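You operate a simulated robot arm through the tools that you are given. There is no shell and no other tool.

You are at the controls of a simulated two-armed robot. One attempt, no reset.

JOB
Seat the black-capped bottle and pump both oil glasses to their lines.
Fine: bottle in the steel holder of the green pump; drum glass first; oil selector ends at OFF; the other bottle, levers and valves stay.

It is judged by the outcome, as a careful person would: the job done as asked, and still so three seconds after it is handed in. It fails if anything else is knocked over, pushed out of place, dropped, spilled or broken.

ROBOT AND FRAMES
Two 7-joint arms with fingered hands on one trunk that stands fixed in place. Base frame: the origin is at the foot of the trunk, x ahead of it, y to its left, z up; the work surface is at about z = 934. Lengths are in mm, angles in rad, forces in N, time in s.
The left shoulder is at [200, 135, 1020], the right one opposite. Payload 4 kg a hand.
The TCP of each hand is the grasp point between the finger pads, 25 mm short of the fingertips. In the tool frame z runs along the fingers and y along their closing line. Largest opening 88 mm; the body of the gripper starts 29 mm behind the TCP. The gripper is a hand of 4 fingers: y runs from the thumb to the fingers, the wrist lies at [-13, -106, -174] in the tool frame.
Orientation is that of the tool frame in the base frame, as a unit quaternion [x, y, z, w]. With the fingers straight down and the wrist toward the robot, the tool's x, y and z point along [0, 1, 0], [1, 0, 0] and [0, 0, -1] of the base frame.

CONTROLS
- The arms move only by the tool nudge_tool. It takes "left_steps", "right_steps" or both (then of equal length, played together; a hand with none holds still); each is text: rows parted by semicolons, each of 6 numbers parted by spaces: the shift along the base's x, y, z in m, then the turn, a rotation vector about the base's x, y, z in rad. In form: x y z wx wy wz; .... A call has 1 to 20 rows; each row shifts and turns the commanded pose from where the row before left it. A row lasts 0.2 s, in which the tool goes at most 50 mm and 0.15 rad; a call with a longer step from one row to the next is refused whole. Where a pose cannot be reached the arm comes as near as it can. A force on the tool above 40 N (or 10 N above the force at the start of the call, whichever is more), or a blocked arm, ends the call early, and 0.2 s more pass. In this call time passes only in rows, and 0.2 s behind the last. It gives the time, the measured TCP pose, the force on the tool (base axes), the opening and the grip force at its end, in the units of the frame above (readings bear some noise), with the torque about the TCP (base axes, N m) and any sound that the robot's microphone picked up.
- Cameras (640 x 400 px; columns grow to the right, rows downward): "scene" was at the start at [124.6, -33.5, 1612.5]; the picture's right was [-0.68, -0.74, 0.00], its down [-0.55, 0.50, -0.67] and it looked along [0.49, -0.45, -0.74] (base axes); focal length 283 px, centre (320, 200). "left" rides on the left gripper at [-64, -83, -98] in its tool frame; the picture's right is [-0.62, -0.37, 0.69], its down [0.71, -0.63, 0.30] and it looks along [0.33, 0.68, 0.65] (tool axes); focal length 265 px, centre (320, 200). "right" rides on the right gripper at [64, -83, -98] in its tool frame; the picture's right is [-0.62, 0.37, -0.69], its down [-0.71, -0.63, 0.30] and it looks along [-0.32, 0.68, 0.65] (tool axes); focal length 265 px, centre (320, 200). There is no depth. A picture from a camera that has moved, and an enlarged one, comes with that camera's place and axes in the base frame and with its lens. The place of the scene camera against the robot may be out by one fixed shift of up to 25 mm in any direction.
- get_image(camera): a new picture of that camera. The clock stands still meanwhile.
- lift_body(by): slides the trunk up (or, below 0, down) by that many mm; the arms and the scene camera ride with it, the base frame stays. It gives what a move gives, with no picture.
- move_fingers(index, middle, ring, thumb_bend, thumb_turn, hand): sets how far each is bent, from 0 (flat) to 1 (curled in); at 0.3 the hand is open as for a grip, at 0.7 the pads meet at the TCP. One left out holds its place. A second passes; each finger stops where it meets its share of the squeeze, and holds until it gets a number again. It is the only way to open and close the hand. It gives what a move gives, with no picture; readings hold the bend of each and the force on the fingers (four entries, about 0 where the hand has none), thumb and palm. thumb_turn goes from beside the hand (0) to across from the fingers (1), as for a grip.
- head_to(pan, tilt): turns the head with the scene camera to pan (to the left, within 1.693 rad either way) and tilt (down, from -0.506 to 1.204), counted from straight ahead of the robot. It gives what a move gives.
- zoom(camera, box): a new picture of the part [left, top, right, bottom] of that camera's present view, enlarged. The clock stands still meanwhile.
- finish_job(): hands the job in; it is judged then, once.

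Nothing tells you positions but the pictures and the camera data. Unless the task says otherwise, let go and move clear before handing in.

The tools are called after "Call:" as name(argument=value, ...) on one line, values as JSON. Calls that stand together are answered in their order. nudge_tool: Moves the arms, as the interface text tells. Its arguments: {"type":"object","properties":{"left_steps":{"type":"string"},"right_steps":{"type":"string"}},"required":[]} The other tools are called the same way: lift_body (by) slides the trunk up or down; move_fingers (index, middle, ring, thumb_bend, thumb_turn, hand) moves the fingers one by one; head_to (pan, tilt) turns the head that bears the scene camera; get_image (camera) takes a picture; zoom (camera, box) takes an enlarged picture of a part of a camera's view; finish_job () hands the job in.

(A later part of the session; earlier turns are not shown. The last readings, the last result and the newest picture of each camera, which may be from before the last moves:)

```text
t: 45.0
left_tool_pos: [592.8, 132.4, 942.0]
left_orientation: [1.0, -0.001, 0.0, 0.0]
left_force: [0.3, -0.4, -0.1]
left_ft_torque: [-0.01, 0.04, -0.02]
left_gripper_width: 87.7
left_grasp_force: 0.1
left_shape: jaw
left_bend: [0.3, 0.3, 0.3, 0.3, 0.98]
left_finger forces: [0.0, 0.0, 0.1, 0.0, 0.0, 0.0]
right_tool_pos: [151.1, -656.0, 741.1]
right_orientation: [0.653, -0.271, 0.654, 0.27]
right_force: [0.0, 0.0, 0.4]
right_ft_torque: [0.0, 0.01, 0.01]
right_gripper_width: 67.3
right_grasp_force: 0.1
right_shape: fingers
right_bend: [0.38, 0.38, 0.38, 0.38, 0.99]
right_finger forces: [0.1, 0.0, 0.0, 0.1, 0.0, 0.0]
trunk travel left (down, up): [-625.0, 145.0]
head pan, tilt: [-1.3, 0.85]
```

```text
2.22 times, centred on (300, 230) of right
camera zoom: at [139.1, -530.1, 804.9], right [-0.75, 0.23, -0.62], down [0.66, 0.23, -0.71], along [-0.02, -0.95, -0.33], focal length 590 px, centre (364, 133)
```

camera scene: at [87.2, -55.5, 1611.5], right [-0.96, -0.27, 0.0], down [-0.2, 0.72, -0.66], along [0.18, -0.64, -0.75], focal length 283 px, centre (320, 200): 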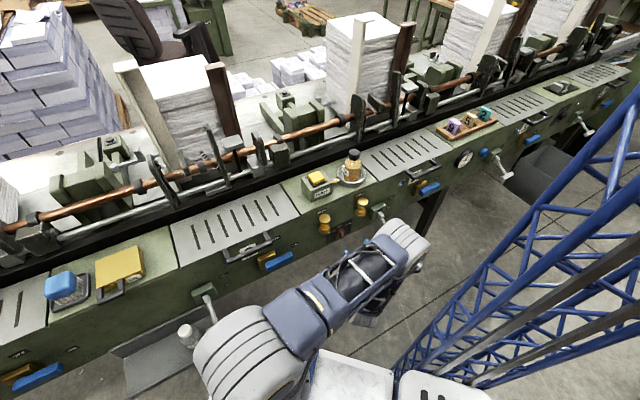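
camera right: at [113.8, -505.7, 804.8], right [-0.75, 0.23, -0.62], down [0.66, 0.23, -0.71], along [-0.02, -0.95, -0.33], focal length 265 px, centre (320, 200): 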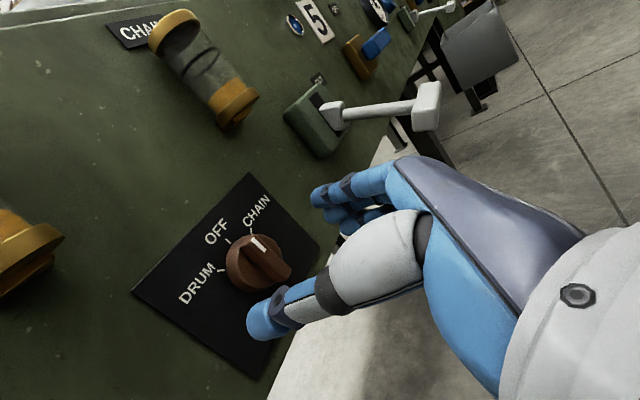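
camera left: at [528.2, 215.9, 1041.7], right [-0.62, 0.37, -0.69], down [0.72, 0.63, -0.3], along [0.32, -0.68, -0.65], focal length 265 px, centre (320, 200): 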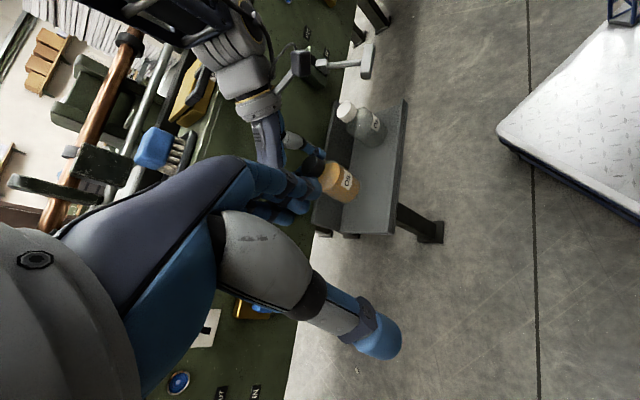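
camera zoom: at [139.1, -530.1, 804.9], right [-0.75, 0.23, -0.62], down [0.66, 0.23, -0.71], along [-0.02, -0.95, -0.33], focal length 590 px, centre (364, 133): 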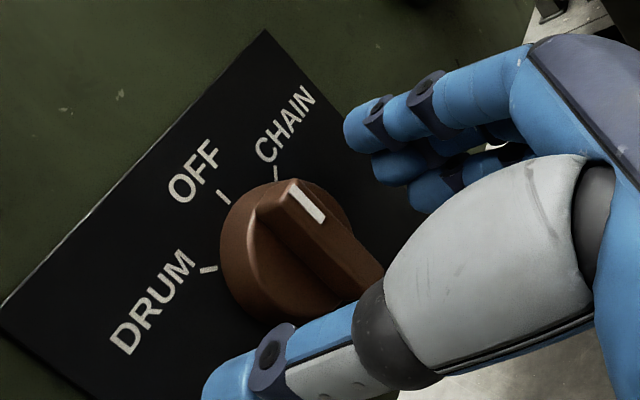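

Call:
move_fingers(hand="right", index=0.56, middle=0.56, ring=0.56, thumb_bend=0.56)

Call:
zoom(camera="right", box=[200, 140, 400, 320])

```text
t: 46.0
left_tool_pos: [591.8, 132.7, 942.6]
left_orientation: [1.0, -0.001, 0.0, 0.0]
left_force: [0.4, 0.5, 1.2]
left_ft_torque: [-0.01, 0.0, -0.02]
left_gripper_width: 87.7
left_grasp_force: 0.1
left_shape: jaw
left_bend: [0.3, 0.3, 0.3, 0.3, 0.98]
left_finger forces: [0.0, 0.0, 0.1, 0.0, 0.0, 0.0]
right_tool_pos: [149.6, -658.3, 742.4]
right_orientation: [0.654, -0.27, 0.653, 0.27]
right_force: [-0.2, 0.6, 0.3]
right_ft_torque: [0.01, 0.0, -0.04]
right_gripper_width: 30.5
right_grasp_force: 0.8
right_shape: fingers
right_bend: [0.55, 0.56, 0.56, 0.55, 1.0]
right_finger forces: [0.7, 0.2, 0.0, 0.0, 0.1, 0.0]
trunk travel left (down, up): [-625.0, 145.0]
head pan, tilt: [-1.3, 0.85]
```

```text
2.22 times, centred on (300, 230) of right
camera zoom: at [139.0, -530.1, 804.9], right [-0.75, 0.23, -0.62], down [0.66, 0.23, -0.71], along [-0.02, -0.95, -0.33], focal length 590 px, centre (364, 133)
```

zoom: 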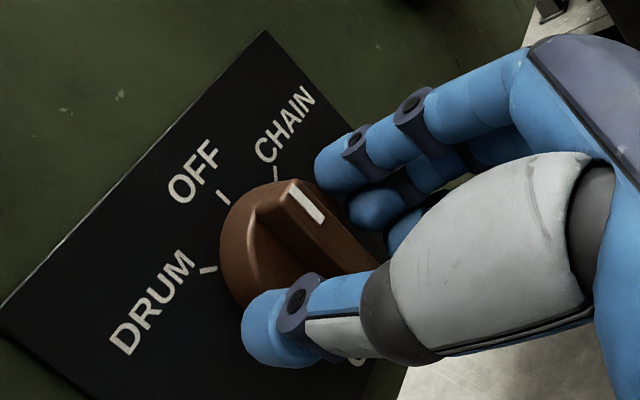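

Call:
move_fingers(hand="right", index=0.68, middle=0.75, ring=0.68, thumb_bend=0.75)

Call:
zoom(camera="right", box=[200, 140, 400, 320])

```text
t: 47.0
left_tool_pos: [593.3, 133.6, 942.7]
left_orientation: [1.0, -0.001, 0.0, 0.0]
left_force: [0.3, -0.9, -1.3]
left_ft_torque: [-0.01, -0.03, 0.02]
left_gripper_width: 87.7
left_grasp_force: 0.1
left_shape: jaw
left_bend: [0.3, 0.3, 0.3, 0.3, 0.98]
left_finger forces: [0.0, 0.1, 0.0, 0.0, 0.0, 0.0]
right_tool_pos: [148.9, -656.6, 741.0]
right_orientation: [0.654, -0.271, 0.653, 0.269]
right_force: [-12.8, 2.7, -3.0]
right_ft_torque: [0.1, 0.04, -0.33]
right_gripper_width: 16.2
right_grasp_force: 15.0
right_shape: fingers
right_bend: [0.61, 0.6, 0.68, 0.64, 1.0]
right_finger forces: [8.3, 12.0, 0.0, 0.0, 9.2, 0.0]
trunk travel left (down, up): [-625.0, 145.0]
head pan, tilt: [-1.3, 0.85]
```

```text
2.22 times, centred on (300, 230) of right
camera zoom: at [138.2, -529.9, 804.7], right [-0.75, 0.23, -0.62], down [0.66, 0.23, -0.71], along [-0.02, -0.94, -0.33], focal length 590 px, centre (364, 133)
```

zoom: 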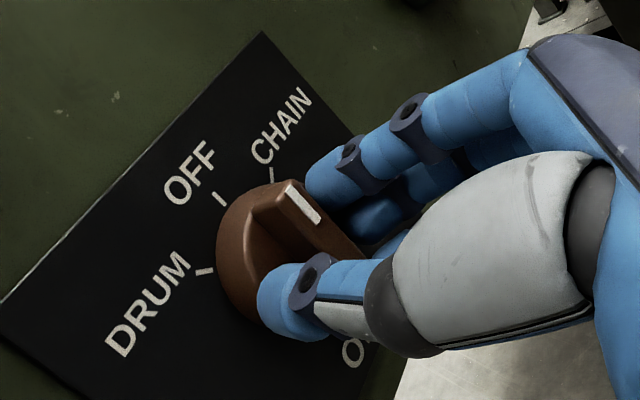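

The bar is gripped by index, middle and thumb, with some axial preload of about 11 N. I'll ease off 2 mm and centre before turning.

Call:
nudge_tool(right_steps="-0.0028 0 0 0 0 0")

Call:
zoom(camera="right", box=[200, 140, 400, 320])

```text
t: 47.4
left_tool_pos: [593.2, 132.8, 942.1]
left_orientation: [1.0, 0.0, 0.0, 0.0]
left_force: [-0.3, -0.5, 0.0]
left_ft_torque: [-0.02, -0.01, -0.01]
left_gripper_width: 88.0
left_grasp_force: 0.1
left_shape: jaw
left_bend: [0.3, 0.3, 0.3, 0.3, 0.98]
left_finger forces: [0.0, 0.0, 0.0, 0.0, 0.0, 0.0]
right_tool_pos: [148.2, -657.4, 741.1]
right_orientation: [0.654, -0.269, 0.654, 0.269]
right_force: [-3.0, -0.8, -2.8]
right_ft_torque: [0.08, 0.07, -0.18]
right_gripper_width: 16.3
right_grasp_force: 12.2
right_shape: fingers
right_bend: [0.61, 0.61, 0.68, 0.64, 1.0]
right_finger forces: [6.4, 8.9, 0.0, 0.0, 9.6, 0.0]
trunk travel left (down, up): [-625.0, 145.0]
head pan, tilt: [-1.3, 0.85]
```

```text
2.22 times, centred on (300, 230) of right
camera zoom: at [137.1, -530.1, 804.5], right [-0.75, 0.23, -0.62], down [0.66, 0.23, -0.71], along [-0.02, -0.95, -0.33], focal length 590 px, centre (364, 133)
```

zoom: 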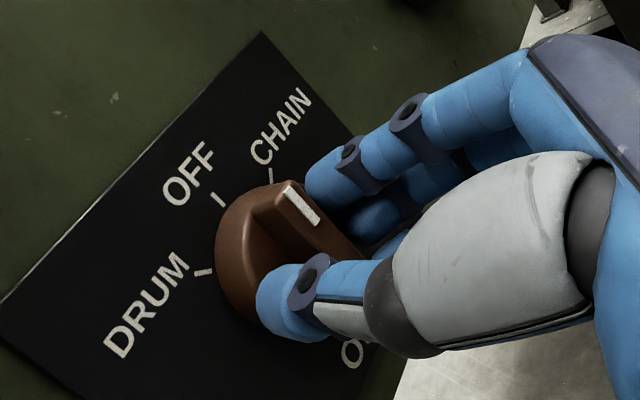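

Forces are low now. I'll turn toward DRUM, counter-clockwise as I face the panel, a little at first to see how it responds.

Call:
nudge_tool(right_steps="0 0 0 -0.06 0.06 0; 0 0 0 -0.08 0.08 0; 0 0 0 -0.08 0.08 0")

Call:
get_image(camera="right")

```text
t: 48.2
left_tool_pos: [593.5, 132.2, 941.8]
left_orientation: [1.0, 0.0, 0.0, 0.0]
left_force: [0.2, 1.0, -1.1]
left_ft_torque: [0.0, 0.0, 0.01]
left_gripper_width: 87.5
left_grasp_force: 0.0
left_shape: jaw
left_bend: [0.3, 0.3, 0.3, 0.3, 0.98]
left_finger forces: [0.0, 0.0, 0.0, 0.0, 0.1, 0.0]
right_tool_pos: [145.8, -659.0, 741.7]
right_orientation: [0.688, -0.166, 0.603, 0.368]
right_force: [-3.5, -1.5, -2.7]
right_ft_torque: [0.02, 0.04, -0.17]
right_gripper_width: 10.5
right_grasp_force: 10.5
right_shape: fingers
right_bend: [0.62, 0.62, 0.68, 0.68, 1.0]
right_finger forces: [3.9, 8.2, 0.1, 0.0, 8.8, 0.1]
trunk travel left (down, up): [-625.0, 145.0]
head pan, tilt: [-1.3, 0.85]
```

```text
taken
camera right: at [147.1, -519.8, 775.9], right [-0.87, 0.11, -0.48], down [0.48, 0.05, -0.87], along [-0.07, -0.99, -0.1], focal length 265 px, centre (320, 200)
```

right: 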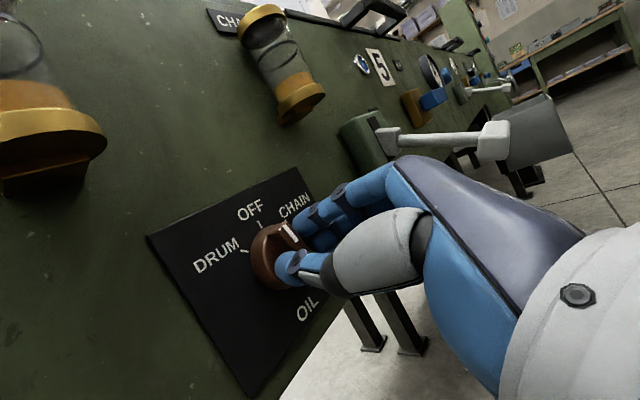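

Call:
zoom(camera="right", box=[190, 170, 350, 310])

```text
2.86 times, centred on (270, 240) of right
camera zoom: at [147.1, -519.8, 775.9], right [-0.87, 0.11, -0.48], down [0.48, 0.05, -0.87], along [-0.07, -0.99, -0.1], focal length 758 px, centre (463, 86)
```

zoom: 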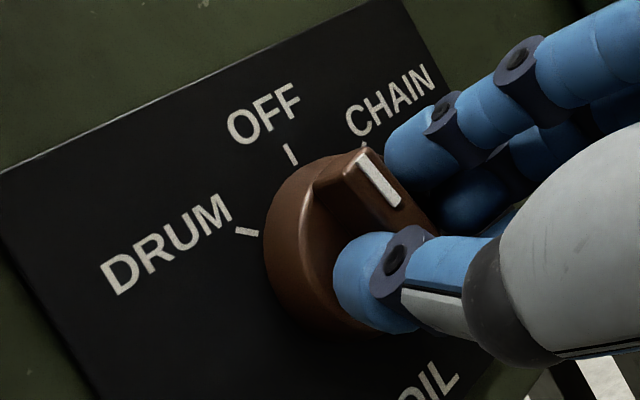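

The knob has barely moved; the round fingertips rolled around the bar. Turning further makes thumb and index act as a couple, so I'll continue and watch the pointer.

Call:
nudge_tool(right_steps="0 0 0 -0.08 0.08 0; 0 0 0 -0.08 0.08 0")

Call:
zoom(camera="right", box=[190, 170, 350, 310])

```text
t: 48.8
left_tool_pos: [592.5, 132.7, 942.4]
left_orientation: [1.0, -0.001, 0.0, 0.0]
left_force: [0.1, 0.2, 0.5]
left_ft_torque: [-0.01, -0.01, -0.01]
left_gripper_width: 87.7
left_grasp_force: 0.0
left_shape: jaw
left_bend: [0.3, 0.3, 0.3, 0.3, 0.98]
left_finger forces: [0.0, 0.0, 0.1, 0.0, 0.0, 0.0]
right_tool_pos: [146.9, -658.4, 741.7]
right_orientation: [0.702, -0.088, 0.558, 0.435]
right_force: [-0.8, -5.5, -1.0]
right_ft_torque: [0.02, -0.02, -0.2]
right_gripper_width: 10.3
right_grasp_force: 10.7
right_shape: fingers
right_bend: [0.62, 0.62, 0.68, 0.68, 1.0]
right_finger forces: [3.8, 8.4, 0.1, 0.0, 7.7, 0.0]
trunk travel left (down, up): [-625.0, 145.0]
head pan, tilt: [-1.3, 0.85]
```

```text
2.86 times, centred on (270, 240) of right
camera zoom: at [151.0, -515.8, 753.1], right [-0.94, 0.04, -0.34], down [0.34, -0.09, -0.94], along [-0.07, -0.99, 0.07], focal length 758 px, centre (463, 86)
```

zoom: 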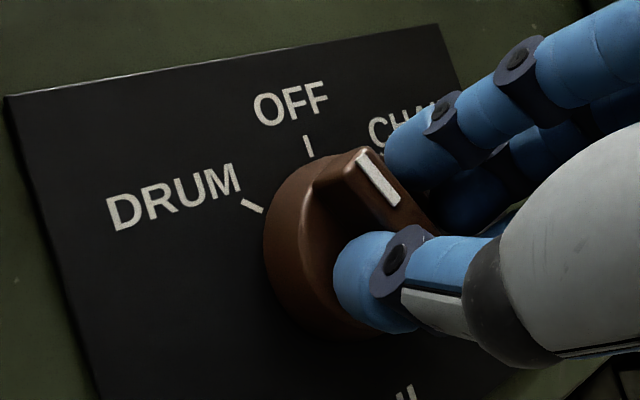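

Good: the bar now turns with the hand, since its look relative to the camera is fixed while the plate rotates. It's at about 25–30°, so I'll continue toward DRUM.

Call:
nudge_tool(right_steps="0 0 0 -0.08 0.08 0; 0 0 0 -0.08 0.08 0; 0 0 0 -0.06 0.06 0")

Call:
zoom(camera="right", box=[190, 170, 350, 310])

Call:
get_image(camera="scene")

```text
t: 49.6
left_tool_pos: [592.2, 132.0, 943.5]
left_orientation: [1.0, -0.001, 0.0, -0.001]
left_force: [0.3, 0.0, -0.2]
left_ft_torque: [0.04, -0.01, 0.01]
left_gripper_width: 87.6
left_grasp_force: 0.1
left_shape: jaw
left_bend: [0.3, 0.3, 0.3, 0.3, 0.98]
left_finger forces: [0.1, 0.0, 0.0, 0.0, 0.1, 0.0]
right_tool_pos: [147.2, -658.7, 745.8]
right_orientation: [0.708, 0.022, 0.485, 0.513]
right_force: [-4.6, -0.7, -6.0]
right_ft_torque: [0.12, 0.06, -0.12]
right_gripper_width: 6.6
right_grasp_force: 9.5
right_shape: fingers
right_bend: [0.68, 0.63, 0.68, 0.67, 1.0]
right_finger forces: [0.0, 8.4, 0.1, 0.1, 10.3, 0.1]
right hand out of reach, approached as far as the arm can: row 3
trunk travel left (down, up): [-625.0, 145.0]
head pan, tilt: [-1.3, 0.85]
```

```text
2.86 times, centred on (270, 240) of right
camera zoom: at [150.4, -516.4, 724.7], right [-0.99, -0.01, -0.13], down [0.13, -0.3, -0.95], along [-0.03, -0.96, 0.29], focal length 758 px, centre (463, 86)
```

zoom: 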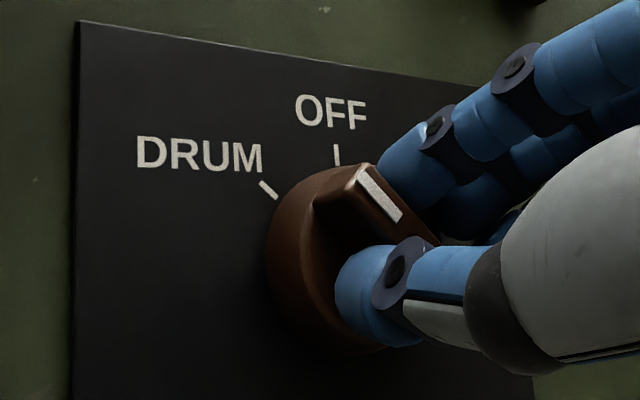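

```text
taken
camera scene: at [87.3, -55.7, 1611.2], right [-0.96, -0.27, 0.0], down [-0.2, 0.72, -0.66], along [0.18, -0.64, -0.75], focal length 283 px, centre (320, 200)
```

scene: 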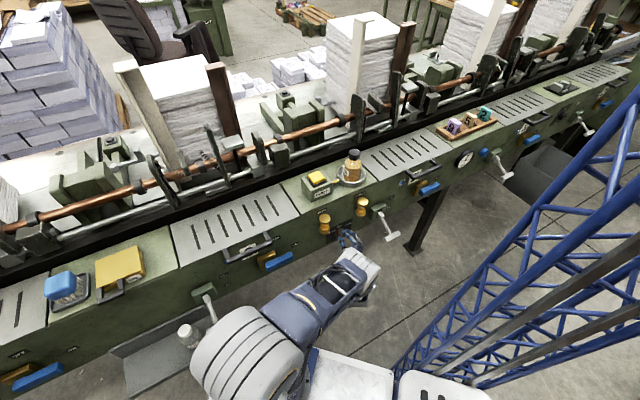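

The wrist reached its limit near 48°. I'll let go of the knob, back off and check where the pointer sits.

Call:
move_fingers(hand="right", index=0.45, middle=0.45, ring=0.45, thumb_bend=0.45)

Call:
nudge_tool(right_steps="-0.01 0.01 0 0 0 0; -0.02 0.02 0 0 0 0; -0.02 0.02 0 0 0 0")

Call:
get_image(camera="right")

Call:
zoom(camera="right", box=[190, 170, 350, 310])

```text
t: 50.6
left_tool_pos: [592.4, 133.1, 942.1]
left_orientation: [1.0, -0.001, 0.001, 0.0]
left_force: [-0.9, 0.1, 0.4]
left_ft_torque: [-0.04, 0.0, -0.01]
left_gripper_width: 87.7
left_grasp_force: 0.0
left_shape: jaw
left_bend: [0.3, 0.3, 0.3, 0.3, 0.98]
left_finger forces: [0.1, 0.0, 0.0, 0.0, 0.0, 0.1]
right_tool_pos: [147.2, -659.7, 747.5]
right_orientation: [0.707, 0.021, 0.485, 0.514]
right_force: [0.0, 0.4, 0.1]
right_ft_torque: [0.02, 0.01, -0.02]
right_gripper_width: 52.0
right_grasp_force: 0.0
right_shape: fingers
right_bend: [0.45, 0.45, 0.45, 0.45, 0.99]
right_finger forces: [0.0, 0.0, 0.0, 0.1, 0.0, 0.0]
trunk travel left (down, up): [-625.0, 145.0]
head pan, tilt: [-1.3, 0.85]
```

```text
t: 51.4
left_tool_pos: [593.1, 133.8, 942.8]
left_orientation: [1.0, -0.001, 0.0, 0.0]
left_force: [0.2, -0.2, 0.6]
left_ft_torque: [-0.04, 0.02, -0.06]
left_gripper_width: 87.6
left_grasp_force: 0.0
left_shape: jaw
left_bend: [0.3, 0.3, 0.3, 0.3, 0.98]
left_finger forces: [0.0, 0.1, 0.1, 0.0, 0.0, 0.1]
right_tool_pos: [98.1, -609.3, 747.6]
right_orientation: [0.707, 0.022, 0.484, 0.515]
right_force: [-0.3, 0.4, 0.1]
right_ft_torque: [-0.01, -0.05, -0.03]
right_gripper_width: 52.0
right_grasp_force: 0.1
right_shape: fingers
right_bend: [0.45, 0.45, 0.45, 0.45, 0.99]
right_finger forces: [0.0, 0.0, 0.0, 0.0, 0.0, 0.0]
trunk travel left (down, up): [-625.0, 145.0]
head pan, tilt: [-1.3, 0.85]
```

```text
taken
camera right: at [101.7, -467.4, 726.6], right [-0.99, -0.01, -0.13], down [0.13, -0.3, -0.95], along [-0.03, -0.95, 0.3], focal length 265 px, centre (320, 200)
```

right: 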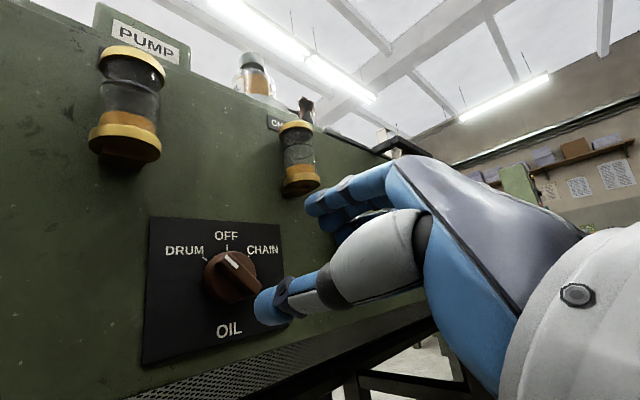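

```text
2.86 times, centred on (270, 240) of right
camera zoom: at [101.7, -467.4, 726.6], right [-0.99, -0.01, -0.13], down [0.13, -0.3, -0.95], along [-0.03, -0.95, 0.3], focal length 758 px, centre (463, 86)
```

zoom: 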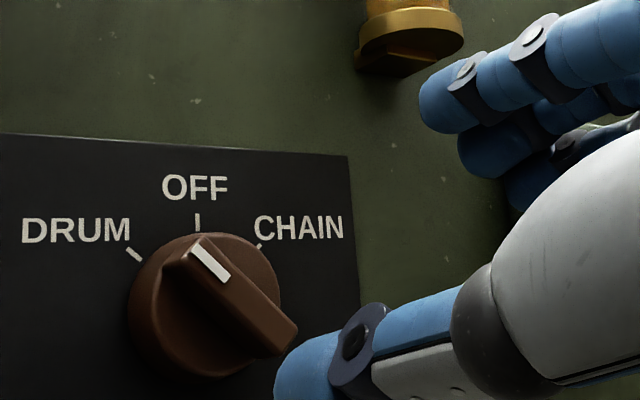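

Call:
zoom(camera="right", box=[190, 210, 290, 310])

```text
4.00 times, centred on (240, 260) of right
camera zoom: at [101.7, -467.4, 726.6], right [-0.99, -0.01, -0.13], down [0.13, -0.3, -0.95], along [-0.03, -0.95, 0.3], focal length 1062 px, centre (640, -40)
```

zoom: 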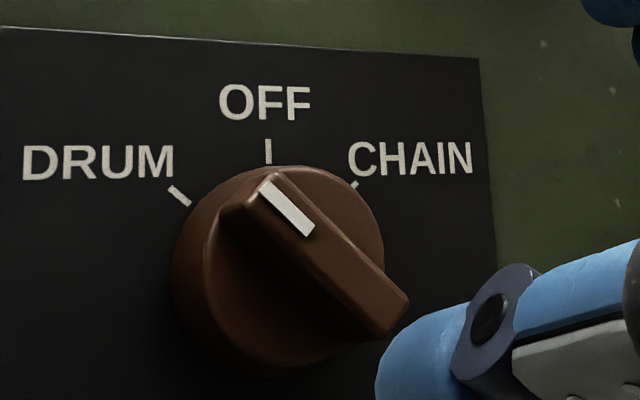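

The pointer is at about 42° and the DRUM mark is at about 50°, so it needs a bit more. I'll back the wrist off its limit, then use an offset thumb–index pinch, which turns the bar by itself.

Call:
nudge_tool(right_steps="0 0 0 0.064 -0.064 0; 0 0 0 0.02 -0.02 0")

Call:
move_fingers(hand="right", index=0.45, middle=0.25, ring=0.25, thumb_bend=0.45)

Call:
zoom(camera="right", box=[190, 170, 350, 310])

```text
t: 52.0
left_tool_pos: [592.5, 132.6, 942.2]
left_orientation: [1.0, -0.001, 0.0, 0.0]
left_force: [-0.2, 0.1, 0.5]
left_ft_torque: [-0.03, 0.03, 0.02]
left_gripper_width: 87.7
left_grasp_force: 0.0
left_shape: jaw
left_bend: [0.3, 0.3, 0.3, 0.3, 0.98]
left_finger forces: [0.1, 0.0, 0.0, 0.1, 0.0, 0.0]
right_tool_pos: [97.8, -607.8, 746.9]
right_orientation: [0.707, -0.02, 0.514, 0.485]
right_force: [-0.1, 0.1, 0.0]
right_ft_torque: [0.0, -0.03, -0.03]
right_gripper_width: 51.8
right_grasp_force: 0.1
right_shape: fingers
right_bend: [0.45, 0.45, 0.45, 0.45, 0.99]
right_finger forces: [0.1, 0.1, 0.1, 0.0, 0.1, 0.1]
trunk travel left (down, up): [-625.0, 145.0]
head pan, tilt: [-1.3, 0.85]
```

```text
t: 53.0
left_tool_pos: [593.9, 132.5, 942.2]
left_orientation: [1.0, -0.001, 0.0, 0.0]
left_force: [-0.1, 0.8, 0.6]
left_ft_torque: [0.04, 0.01, -0.02]
left_gripper_width: 87.5
left_grasp_force: 0.0
left_shape: jaw
left_bend: [0.3, 0.3, 0.3, 0.3, 0.98]
left_finger forces: [0.1, 0.1, 0.1, 0.0, 0.1, 0.0]
right_tool_pos: [96.5, -609.2, 747.2]
right_orientation: [0.707, -0.021, 0.514, 0.485]
right_force: [0.1, -0.5, 0.6]
right_ft_torque: [-0.01, -0.01, -0.01]
right_gripper_width: 52.0
right_grasp_force: 0.2
right_shape: fingers
right_bend: [0.45, 0.25, 0.25, 0.45, 0.99]
right_finger forces: [0.1, 0.0, 0.1, 0.0, 0.0, 0.0]
trunk travel left (down, up): [-625.0, 145.0]
head pan, tilt: [-1.3, 0.85]
```

```text
2.86 times, centred on (270, 240) of right
camera zoom: at [102.3, -466.5, 738.5], right [-0.98, 0.0, -0.22], down [0.21, -0.22, -0.95], along [-0.05, -0.98, 0.21], focal length 758 px, centre (463, 86)
```

zoom: 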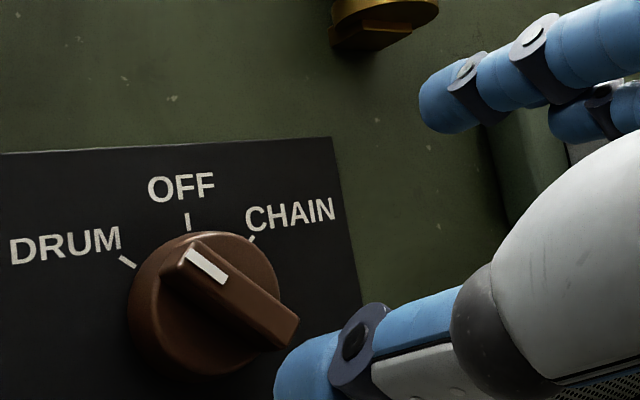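

Call:
nudge_tool(right_steps="-0.0023 -0.0023 -0.0106 0 0 0; 0.0167 -0.0167 0 0 0 0; 0.0167 -0.0167 0 0 0 0; 0.0117 -0.0117 0 0 0 0; 0.005 -0.005 0 0 0 0")

Call:
zoom(camera="right", box=[190, 170, 350, 310])

```text
t: 54.2
left_tool_pos: [592.1, 132.9, 942.3]
left_orientation: [1.0, -0.002, 0.0, 0.0]
left_force: [-0.1, 0.4, 0.0]
left_ft_torque: [0.03, -0.03, -0.01]
left_gripper_width: 87.6
left_grasp_force: 0.0
left_shape: jaw
left_bend: [0.3, 0.3, 0.3, 0.3, 0.98]
left_finger forces: [0.0, 0.0, 0.1, 0.1, 0.0, 0.0]
right_tool_pos: [145.7, -662.1, 735.9]
right_orientation: [0.707, -0.02, 0.515, 0.485]
right_force: [-0.6, -0.6, 0.3]
right_ft_torque: [0.01, -0.01, 0.0]
right_gripper_width: 51.9
right_grasp_force: 0.2
right_shape: fingers
right_bend: [0.45, 0.25, 0.25, 0.45, 0.99]
right_finger forces: [0.0, 0.0, 0.0, 0.0, 0.0, 0.1]
trunk travel left (down, up): [-625.0, 145.0]
head pan, tilt: [-1.3, 0.85]
```

```text
2.86 times, centred on (270, 240) of right
camera zoom: at [150.2, -519.0, 727.2], right [-0.98, 0.0, -0.22], down [0.21, -0.22, -0.95], along [-0.05, -0.98, 0.21], focal length 758 px, centre (463, 86)
```

zoom: 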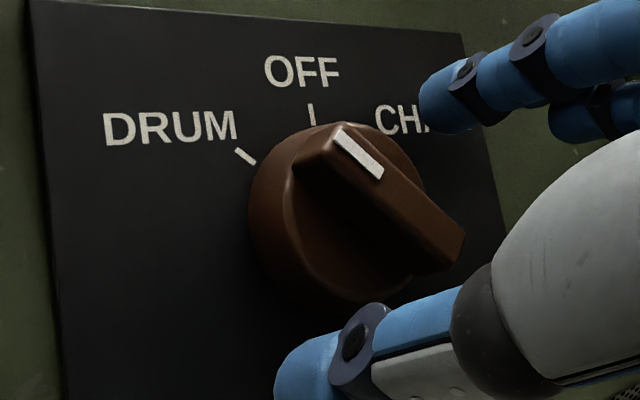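

Call:
move_fingers(hand="right", index=0.64, thumb_bend=0.62)

Call:
zoom(camera="right", box=[190, 170, 350, 310])

```text
t: 55.2
left_tool_pos: [592.4, 133.1, 942.2]
left_orientation: [1.0, -0.002, 0.001, 0.0]
left_force: [0.1, -0.4, 0.6]
left_ft_torque: [-0.01, -0.01, 0.02]
left_gripper_width: 87.9
left_grasp_force: 0.0
left_shape: jaw
left_bend: [0.3, 0.3, 0.3, 0.3, 0.98]
left_finger forces: [0.0, 0.0, 0.0, 0.0, 0.0, 0.0]
right_tool_pos: [143.7, -661.8, 735.3]
right_orientation: [0.707, -0.02, 0.514, 0.485]
right_force: [-7.3, 4.8, 1.7]
right_ft_torque: [-0.1, -0.13, -0.11]
right_gripper_width: 18.9
right_grasp_force: 4.9
right_shape: fingers
right_bend: [0.6, 0.25, 0.25, 0.61, 1.0]
right_finger forces: [8.1, 0.0, 0.1, 0.1, 1.4, 0.0]
trunk travel left (down, up): [-625.0, 145.0]
head pan, tilt: [-1.3, 0.85]
```

```text
2.86 times, centred on (270, 240) of right
camera zoom: at [149.6, -518.9, 727.3], right [-0.98, 0.0, -0.22], down [0.21, -0.22, -0.95], along [-0.05, -0.98, 0.21], focal length 758 px, centre (463, 86)
```

zoom: 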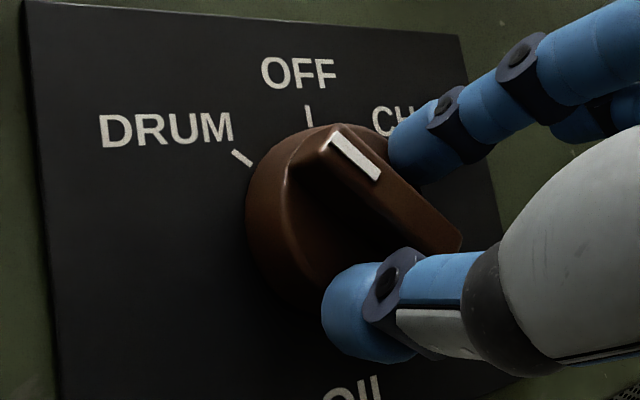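

Call:
move_fingers(hand="right", index=0.7, thumb_bend=0.75)

Call:
nudge_tool(right_steps="0 0 0 -0.035 0.035 0; 0 0 0 -0.035 0.035 0")

Call:
zoom(camera="right", box=[190, 170, 350, 310])

```text
t: 56.2
left_tool_pos: [593.3, 132.7, 941.8]
left_orientation: [1.0, -0.001, 0.0, 0.001]
left_force: [0.6, 0.3, 0.3]
left_ft_torque: [0.02, -0.01, 0.0]
left_gripper_width: 87.4
left_grasp_force: 0.0
left_shape: jaw
left_bend: [0.3, 0.3, 0.3, 0.3, 0.98]
left_finger forces: [0.0, 0.0, 0.0, 0.0, 0.0, 0.1]
right_tool_pos: [144.9, -661.6, 735.9]
right_orientation: [0.707, -0.021, 0.514, 0.486]
right_force: [-8.3, 9.9, -1.4]
right_ft_torque: [-0.1, -0.1, -0.05]
right_gripper_width: 16.1
right_grasp_force: 11.8
right_shape: fingers
right_bend: [0.6, 0.25, 0.25, 0.65, 1.0]
right_finger forces: [13.9, 0.0, 0.1, 0.0, 9.4, 0.1]
trunk travel left (down, up): [-625.0, 145.0]
head pan, tilt: [-1.3, 0.85]
```

```text
t: 56.8
left_tool_pos: [592.4, 132.6, 942.8]
left_orientation: [1.0, -0.001, 0.0, 0.001]
left_force: [-0.2, 0.1, -0.5]
left_ft_torque: [0.0, -0.03, 0.0]
left_gripper_width: 87.7
left_grasp_force: 0.0
left_shape: jaw
left_bend: [0.3, 0.3, 0.3, 0.3, 0.98]
left_finger forces: [0.1, 0.0, 0.1, 0.0, 0.0, 0.0]
right_tool_pos: [144.3, -663.0, 744.5]
right_orientation: [0.708, 0.014, 0.489, 0.51]
right_force: [-18.1, 13.9, -12.1]
right_ft_torque: [0.25, 0.16, -0.02]
right_gripper_width: 16.7
right_grasp_force: 17.4
right_shape: fingers
right_bend: [0.65, 0.25, 0.25, 0.62, 1.0]
right_finger forces: [19.3, 0.1, 0.0, 0.0, 15.2, 0.0]
right hand out of reach, approached as far as the arm can: row 1
trunk travel left (down, up): [-625.0, 145.0]
head pan, tilt: [-1.3, 0.85]
```

```text
2.86 times, centred on (270, 240) of right
camera zoom: at [148.4, -521.1, 725.3], right [-0.99, -0.01, -0.15], down [0.14, -0.28, -0.95], along [-0.03, -0.96, 0.28], focal length 758 px, centre (463, 86)
```

zoom: 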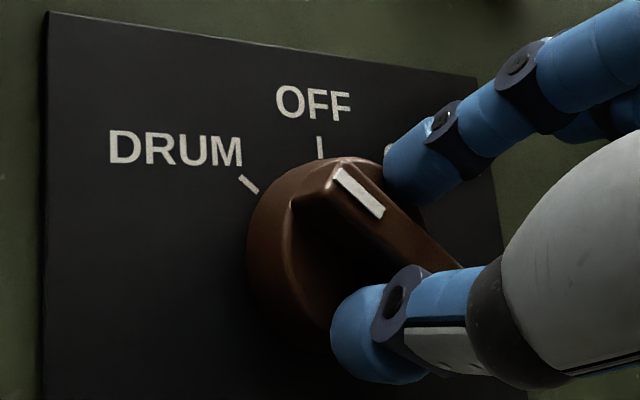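

Call:
move_fingers(hand="right", index=0.42, middle=0.4, ring=0.4, thumb_bend=0.42)

Call:
nudge_tool(right_steps="-0.01 0.01 0 0.05 -0.05 0; -0.02 0.02 0 0.06 -0.06 0; -0.02 0.02 0 0.06 -0.06 0")

Call:
zoom(camera="right", box=[190, 190, 290, 290])

Call:
get_image(camera="right")

```text
t: 57.8
left_tool_pos: [593.6, 132.9, 941.9]
left_orientation: [1.0, -0.001, 0.0, -0.001]
left_force: [-0.3, -0.1, -0.3]
left_ft_torque: [0.02, -0.01, 0.0]
left_gripper_width: 87.6
left_grasp_force: 0.0
left_shape: jaw
left_bend: [0.3, 0.3, 0.3, 0.3, 0.98]
left_finger forces: [0.0, 0.0, 0.0, 0.0, 0.0, 0.0]
right_tool_pos: [145.7, -663.6, 745.1]
right_orientation: [0.708, 0.014, 0.489, 0.51]
right_force: [0.4, 0.0, -0.2]
right_ft_torque: [0.02, 0.0, -0.01]
right_gripper_width: 58.5
right_grasp_force: 0.0
right_shape: fingers
right_bend: [0.42, 0.4, 0.4, 0.42, 0.99]
right_finger forces: [0.1, 0.1, 0.1, 0.1, 0.0, 0.0]
trunk travel left (down, up): [-625.0, 145.0]
head pan, tilt: [-1.3, 0.85]
```

```text
t: 58.6
left_tool_pos: [592.8, 133.9, 941.9]
left_orientation: [1.0, 0.0, 0.001, 0.0]
left_force: [-1.4, -0.5, 0.5]
left_ft_torque: [0.0, 0.02, -0.03]
left_gripper_width: 87.5
left_grasp_force: 0.2
left_shape: jaw
left_bend: [0.3, 0.3, 0.3, 0.3, 0.98]
left_finger forces: [0.0, 0.0, 0.0, 0.1, 0.1, 0.1]
right_tool_pos: [95.8, -614.0, 744.3]
right_orientation: [0.704, -0.07, 0.548, 0.447]
right_force: [0.5, 0.0, 0.5]
right_ft_torque: [0.01, 0.05, -0.01]
right_gripper_width: 58.8
right_grasp_force: 0.1
right_shape: fingers
right_bend: [0.42, 0.4, 0.4, 0.42, 0.99]
right_finger forces: [0.0, 0.0, 0.0, 0.1, 0.0, 0.1]
trunk travel left (down, up): [-625.0, 145.0]
head pan, tilt: [-1.3, 0.85]
```

```text
4.00 times, centred on (240, 240) of right
camera zoom: at [100.1, -470.8, 750.8], right [-0.95, 0.03, -0.31], down [0.31, -0.12, -0.94], along [-0.07, -0.99, 0.11], focal length 1062 px, centre (640, 40)
```

zoom: 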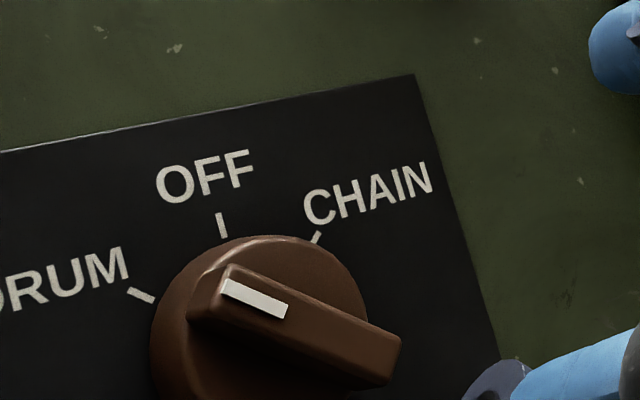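

```text
taken
camera right: at [100.1, -470.8, 750.8], right [-0.95, 0.03, -0.31], down [0.31, -0.12, -0.94], along [-0.07, -0.99, 0.11], focal length 265 px, centre (320, 200)
```

right: 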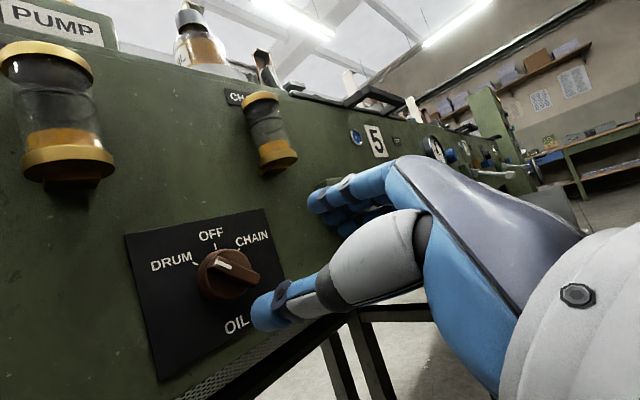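

The pointer is now at about 50°, right on the DRUM mark. I'll retreat, undo the wrist roll, then bring the hand back to pointing down and rise above the machine to reach the pump button.

Call:
nudge_tool(right_steps="-0.0042 0.0042 0 0.0827 -0.0827 0; -0.0042 0.0042 0 0.0827 -0.0827 0; -0.0042 0.0042 0 0.0827 -0.0827 0; -0.0042 0.0042 0 0.0827 -0.0827 0; -0.0042 0.0042 0 0.0827 -0.0827 0")

Call:
get_image(camera="right")

Call:
zoom(camera="right", box=[180, 190, 280, 290])

```text
t: 59.8
left_tool_pos: [593.2, 131.5, 942.1]
left_orientation: [1.0, -0.001, 0.0, -0.001]
left_force: [0.0, -0.2, -0.6]
left_ft_torque: [0.02, -0.02, -0.01]
left_gripper_width: 87.7
left_grasp_force: 0.2
left_shape: jaw
left_bend: [0.3, 0.3, 0.3, 0.3, 0.98]
left_finger forces: [0.1, 0.0, 0.1, 0.1, 0.0, 0.0]
right_tool_pos: [73.0, -593.3, 745.8]
right_orientation: [0.654, -0.271, 0.652, 0.27]
right_force: [0.5, 0.0, -0.5]
right_ft_torque: [-0.01, 0.02, -0.02]
right_gripper_width: 58.6
right_grasp_force: 0.0
right_shape: fingers
right_bend: [0.42, 0.4, 0.4, 0.42, 0.99]
right_finger forces: [0.0, 0.1, 0.0, 0.0, 0.0, 0.1]
trunk travel left (down, up): [-625.0, 145.0]
head pan, tilt: [-1.3, 0.85]
```

```text
taken
camera right: at [62.9, -465.7, 808.0], right [-0.75, 0.23, -0.62], down [0.66, 0.23, -0.71], along [-0.02, -0.95, -0.33], focal length 265 px, centre (320, 200)
```

right: 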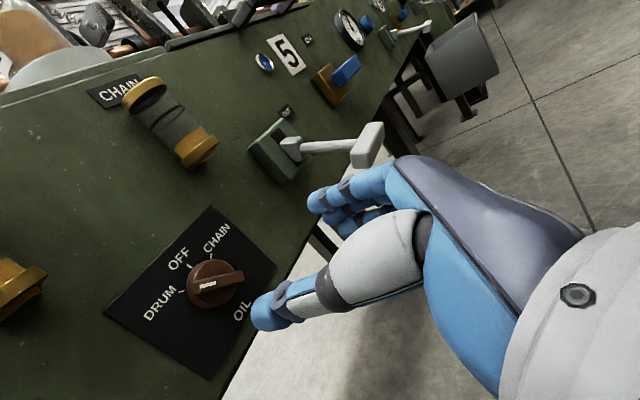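

```text
4.00 times, centred on (230, 240) of right
camera zoom: at [62.9, -465.7, 808.0], right [-0.75, 0.23, -0.62], down [0.66, 0.23, -0.71], along [-0.02, -0.95, -0.33], focal length 1062 px, centre (680, 40)
```

zoom: 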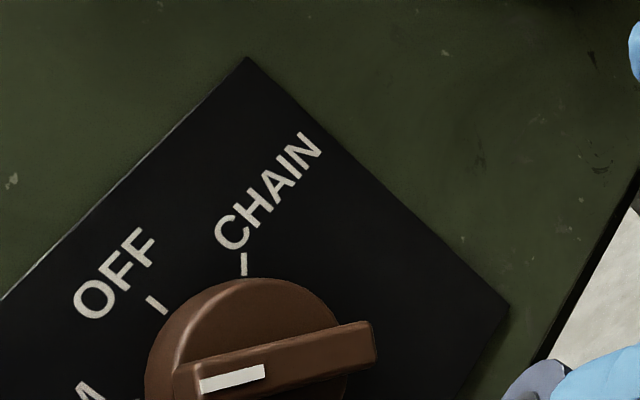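

The pointer clearly indicates DRUM. Now I'll raise the hand and return it to pointing down.

Call:
nudge_tool(right_steps="0.0028 0.003 0.022 0 0.1069 0.0756; 0.0028 0.003 0.022 0 0.1069 0.0756; 0.0028 0.003 0.022 0 0.1069 0.0756; 0.0028 0.003 0.022 0 0.1069 0.0756; 0.0028 0.003 0.022 0 0.1069 0.0756; 0.0028 0.003 0.022 0 0.1069 0.0756; 0.0028 0.003 0.022 0 0.1069 0.0756; 0.0028 0.003 0.022 0 0.1069 0.0756; 0.0028 0.003 0.022 0 0.1069 0.0756; 0.0028 0.003 0.022 0 0.1069 0.0756; 0.0028 0.003 0.022 0 0.1069 0.0756; 0.0028 0.003 0.022 0 0.1069 0.0756; 0.0028 0.003 0.022 0 0.1069 0.0756; 0.0028 0.003 0.022 0 0.1069 0.0756; 0.0028 0.003 0.022 0 0.1069 0.0756; 0.0028 0.003 0.022 0 0.1069 0.0756")

Call:
get_image(camera="right")

Call:
get_image(camera="scene")

```text
t: 63.2
left_tool_pos: [593.6, 133.4, 943.3]
left_orientation: [1.0, -0.001, 0.0, 0.0]
left_force: [0.4, -0.3, -0.5]
left_ft_torque: [0.06, -0.03, -0.01]
left_gripper_width: 87.9
left_grasp_force: 0.1
left_shape: jaw
left_bend: [0.3, 0.3, 0.3, 0.3, 0.98]
left_finger forces: [0.0, 0.0, 0.0, 0.1, 0.1, 0.0]
right_tool_pos: [116.5, -544.2, 1095.8]
right_orientation: [0.923, 0.384, 0.0, 0.0]
right_force: [0.4, -0.4, -0.8]
right_ft_torque: [0.01, -0.06, 0.03]
right_gripper_width: 58.6
right_grasp_force: 0.0
right_shape: fingers
right_bend: [0.42, 0.4, 0.4, 0.42, 0.99]
right_finger forces: [0.0, 0.1, 0.0, 0.0, 0.0, 0.1]
trunk travel left (down, up): [-625.0, 145.0]
head pan, tilt: [-1.3, 0.85]
```

```text
taken
camera right: at [103.5, -442.0, 1193.2], right [-0.17, -0.7, 0.69], down [-0.95, -0.06, -0.3], along [0.25, -0.71, -0.66], focal length 265 px, centre (320, 200)
```

right: 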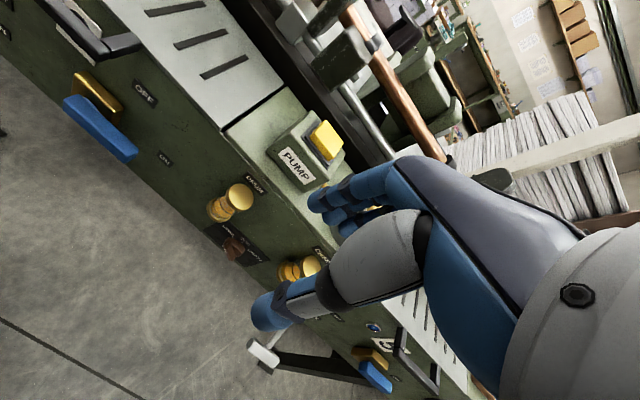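

```text
taken
camera scene: at [87.2, -55.8, 1611.4], right [-0.96, -0.27, 0.0], down [-0.2, 0.72, -0.66], along [0.18, -0.64, -0.75], focal length 283 px, centre (320, 200)
```

scene: 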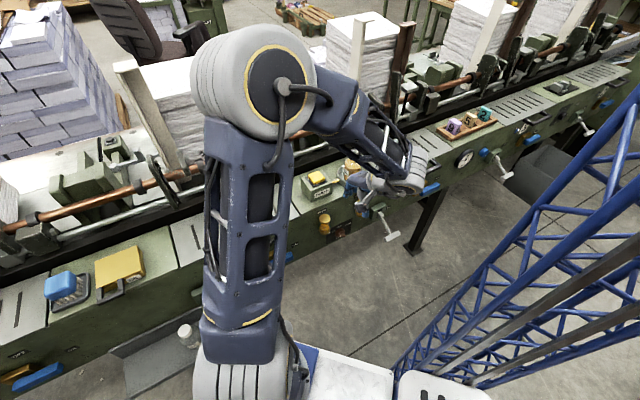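

Call:
zoom(camera="right", box=[250, 80, 370, 200])

Call:
zoom(camera="scene", box=[280, 150, 380, 250])

```text
3.33 times, centred on (310, 140) of right
camera zoom: at [103.5, -442.0, 1193.2], right [-0.17, -0.7, 0.69], down [-0.95, -0.06, -0.3], along [0.25, -0.71, -0.66], focal length 885 px, centre (353, 400)
```

zoom: 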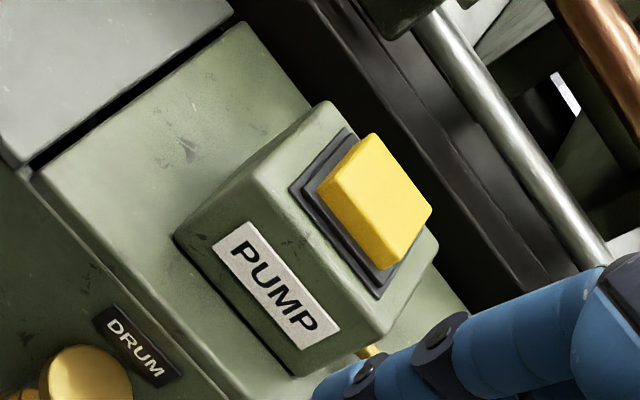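

```text
4.00 times, centred on (330, 200) of scene
camera zoom: at [87.2, -55.8, 1611.4], right [-0.96, -0.27, 0.0], down [-0.2, 0.72, -0.66], along [0.18, -0.64, -0.75], focal length 1133 px, centre (280, 200)
```

zoom: 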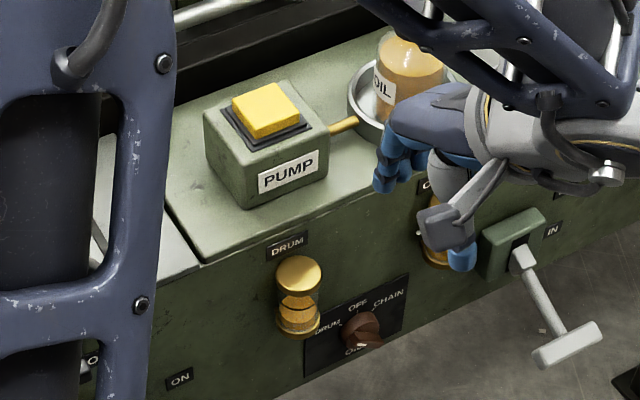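

Triangulating from several views, the button top is at about [261,-684,1003]. The scene camera sees both the button and the drum glass in this pose. I'll form a pressing tip, with middle finger and thumb together and the others curled, and move over the button.

Call:
move_fingers(hand="right", index=0.95, middle=0.69, ring=0.95, thumb_bend=0.69)

Call:
nudge_tool(right_steps="0.0242 -0.0233 0 0 0 0; 0.0242 -0.0233 0 0 0 0; 0.0242 -0.0233 0 0 0 0; 0.0242 -0.0233 0 0 0 0; 0.0242 -0.0233 0 0 0 0; 0.0242 -0.0233 0 0 0 0")

Call:
get_image(camera="right")

Call:
get_image(camera="scene")

```text
t: 64.2
left_tool_pos: [592.0, 131.4, 941.5]
left_orientation: [1.0, -0.001, 0.0, 0.0]
left_force: [0.6, -0.7, 0.0]
left_ft_torque: [-0.01, 0.0, -0.02]
left_gripper_width: 87.8
left_grasp_force: 0.1
left_shape: jaw
left_bend: [0.3, 0.3, 0.3, 0.3, 0.98]
left_finger forces: [0.0, 0.0, 0.0, 0.1, 0.0, 0.0]
right_tool_pos: [117.7, -545.9, 1096.1]
right_orientation: [0.924, 0.383, 0.0, -0.001]
right_force: [-1.2, 0.6, -0.6]
right_ft_torque: [0.01, 0.02, 0.02]
right_gripper_width: 28.7
right_grasp_force: 0.0
right_shape: fingers
right_bend: [0.95, 0.69, 0.95, 0.68, 1.0]
right_finger forces: [0.0, 0.0, 0.1, 0.0, 0.0, 0.1]
trunk travel left (down, up): [-625.0, 145.0]
head pan, tilt: [-1.3, 0.85]
```

```text
t: 65.6
left_tool_pos: [592.9, 131.8, 942.6]
left_orientation: [1.0, -0.001, 0.0, 0.0]
left_force: [-0.1, -1.0, 0.1]
left_ft_torque: [0.03, 0.02, -0.02]
left_gripper_width: 87.7
left_grasp_force: 0.0
left_shape: jaw
left_bend: [0.3, 0.3, 0.3, 0.3, 0.98]
left_finger forces: [0.1, 0.0, 0.1, 0.1, 0.0, 0.1]
right_tool_pos: [262.8, -684.0, 1095.1]
right_orientation: [0.923, 0.384, -0.001, 0.0]
right_force: [0.3, -0.2, -0.2]
right_ft_torque: [0.02, 0.01, 0.01]
right_gripper_width: 29.2
right_grasp_force: 0.1
right_shape: fingers
right_bend: [0.95, 0.69, 0.95, 0.68, 1.0]
right_finger forces: [0.0, 0.0, 0.1, 0.1, 0.0, 0.1]
trunk travel left (down, up): [-625.0, 145.0]
head pan, tilt: [-1.3, 0.85]
```

```text
taken
camera right: at [249.1, -579.9, 1192.7], right [-0.18, -0.7, 0.69], down [-0.95, -0.06, -0.3], along [0.25, -0.71, -0.65], focal length 265 px, centre (320, 200)
```

right: 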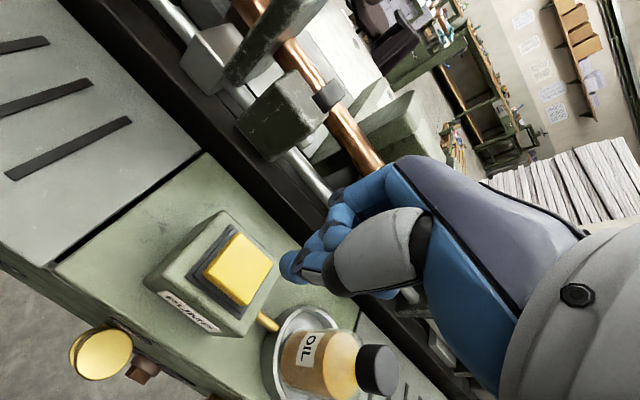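

```text
taken
camera scene: at [87.2, -55.3, 1611.4], right [-0.96, -0.27, 0.0], down [-0.2, 0.72, -0.66], along [0.18, -0.64, -0.75], focal length 283 px, centre (320, 200)
```

scene: 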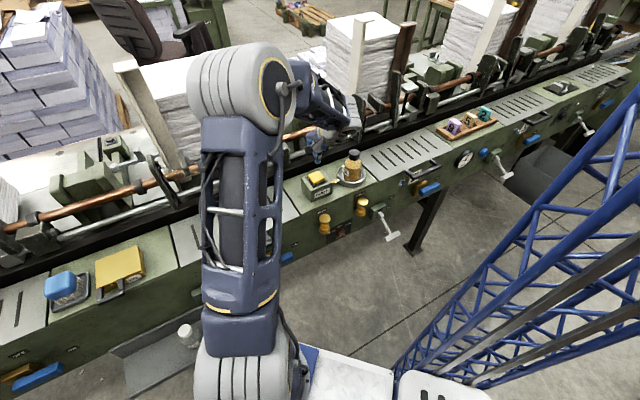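

The hand is directly over the button, and the predicted pixel matches. The scene camera sees both glasses clear of the arm, so I'll take a baseline zoom of them.

Call:
zoom(camera="scene", box=[300, 180, 380, 240])

Call:
nudge_tool(right_steps="0 0 -0.02 0 0 0; 0 0 -0.02 0 0 0; 0 0 -0.012 0 0 0")

Call:
get_image(camera="right")

Call:
zoom(camera="scene", box=[290, 120, 380, 200])

```text
6.67 times, centred on (340, 210) of scene
camera zoom: at [87.2, -55.3, 1611.4], right [-0.96, -0.27, 0.0], down [-0.2, 0.72, -0.66], along [0.18, -0.64, -0.75], focal length 1888 px, centre (187, 133)
```

zoom: 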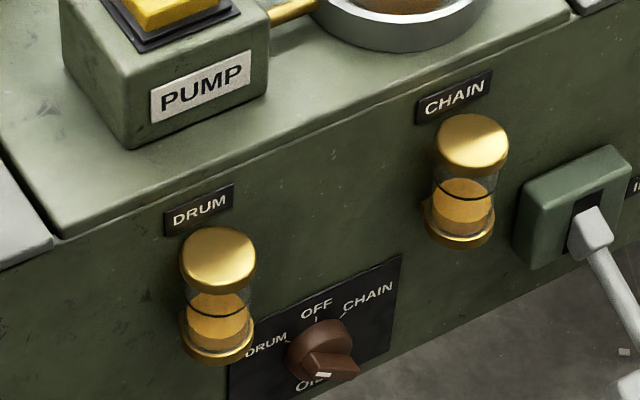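

```text
t: 66.4
left_tool_pos: [593.0, 132.9, 942.5]
left_orientation: [1.0, -0.002, 0.001, 0.0]
left_force: [1.3, -0.5, -0.6]
left_ft_torque: [0.0, 0.03, -0.01]
left_gripper_width: 87.7
left_grasp_force: 0.1
left_shape: jaw
left_bend: [0.3, 0.3, 0.3, 0.3, 0.98]
left_finger forces: [0.0, 0.0, 0.0, 0.1, 0.0, 0.0]
right_tool_pos: [263.8, -684.2, 1044.9]
right_orientation: [0.923, 0.384, 0.0, 0.0]
right_force: [0.1, -0.1, 0.4]
right_ft_torque: [-0.01, -0.02, -0.03]
right_gripper_width: 29.2
right_grasp_force: 0.0
right_shape: fingers
right_bend: [0.95, 0.69, 0.95, 0.68, 1.0]
right_finger forces: [0.0, 0.1, 0.0, 0.0, 0.0, 0.0]
trunk travel left (down, up): [-625.0, 145.0]
head pan, tilt: [-1.3, 0.85]
```

```text
taken
camera right: at [250.2, -581.0, 1142.0], right [-0.18, -0.7, 0.69], down [-0.95, -0.06, -0.3], along [0.25, -0.71, -0.65], focal length 265 px, centre (320, 200)
```

right: 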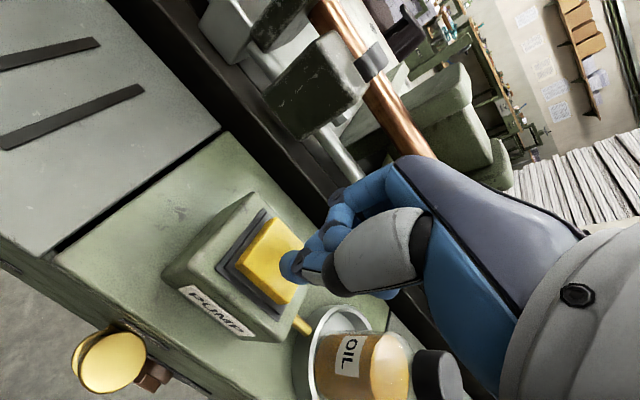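

```text
5.00 times, centred on (335, 160) of scene
camera zoom: at [87.4, -55.4, 1611.4], right [-0.96, -0.27, 0.0], down [-0.2, 0.72, -0.66], along [0.18, -0.64, -0.75], focal length 1416 px, centre (245, 400)
```

zoom: 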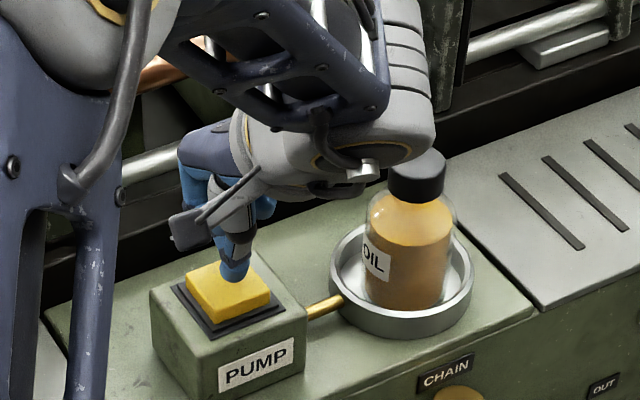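

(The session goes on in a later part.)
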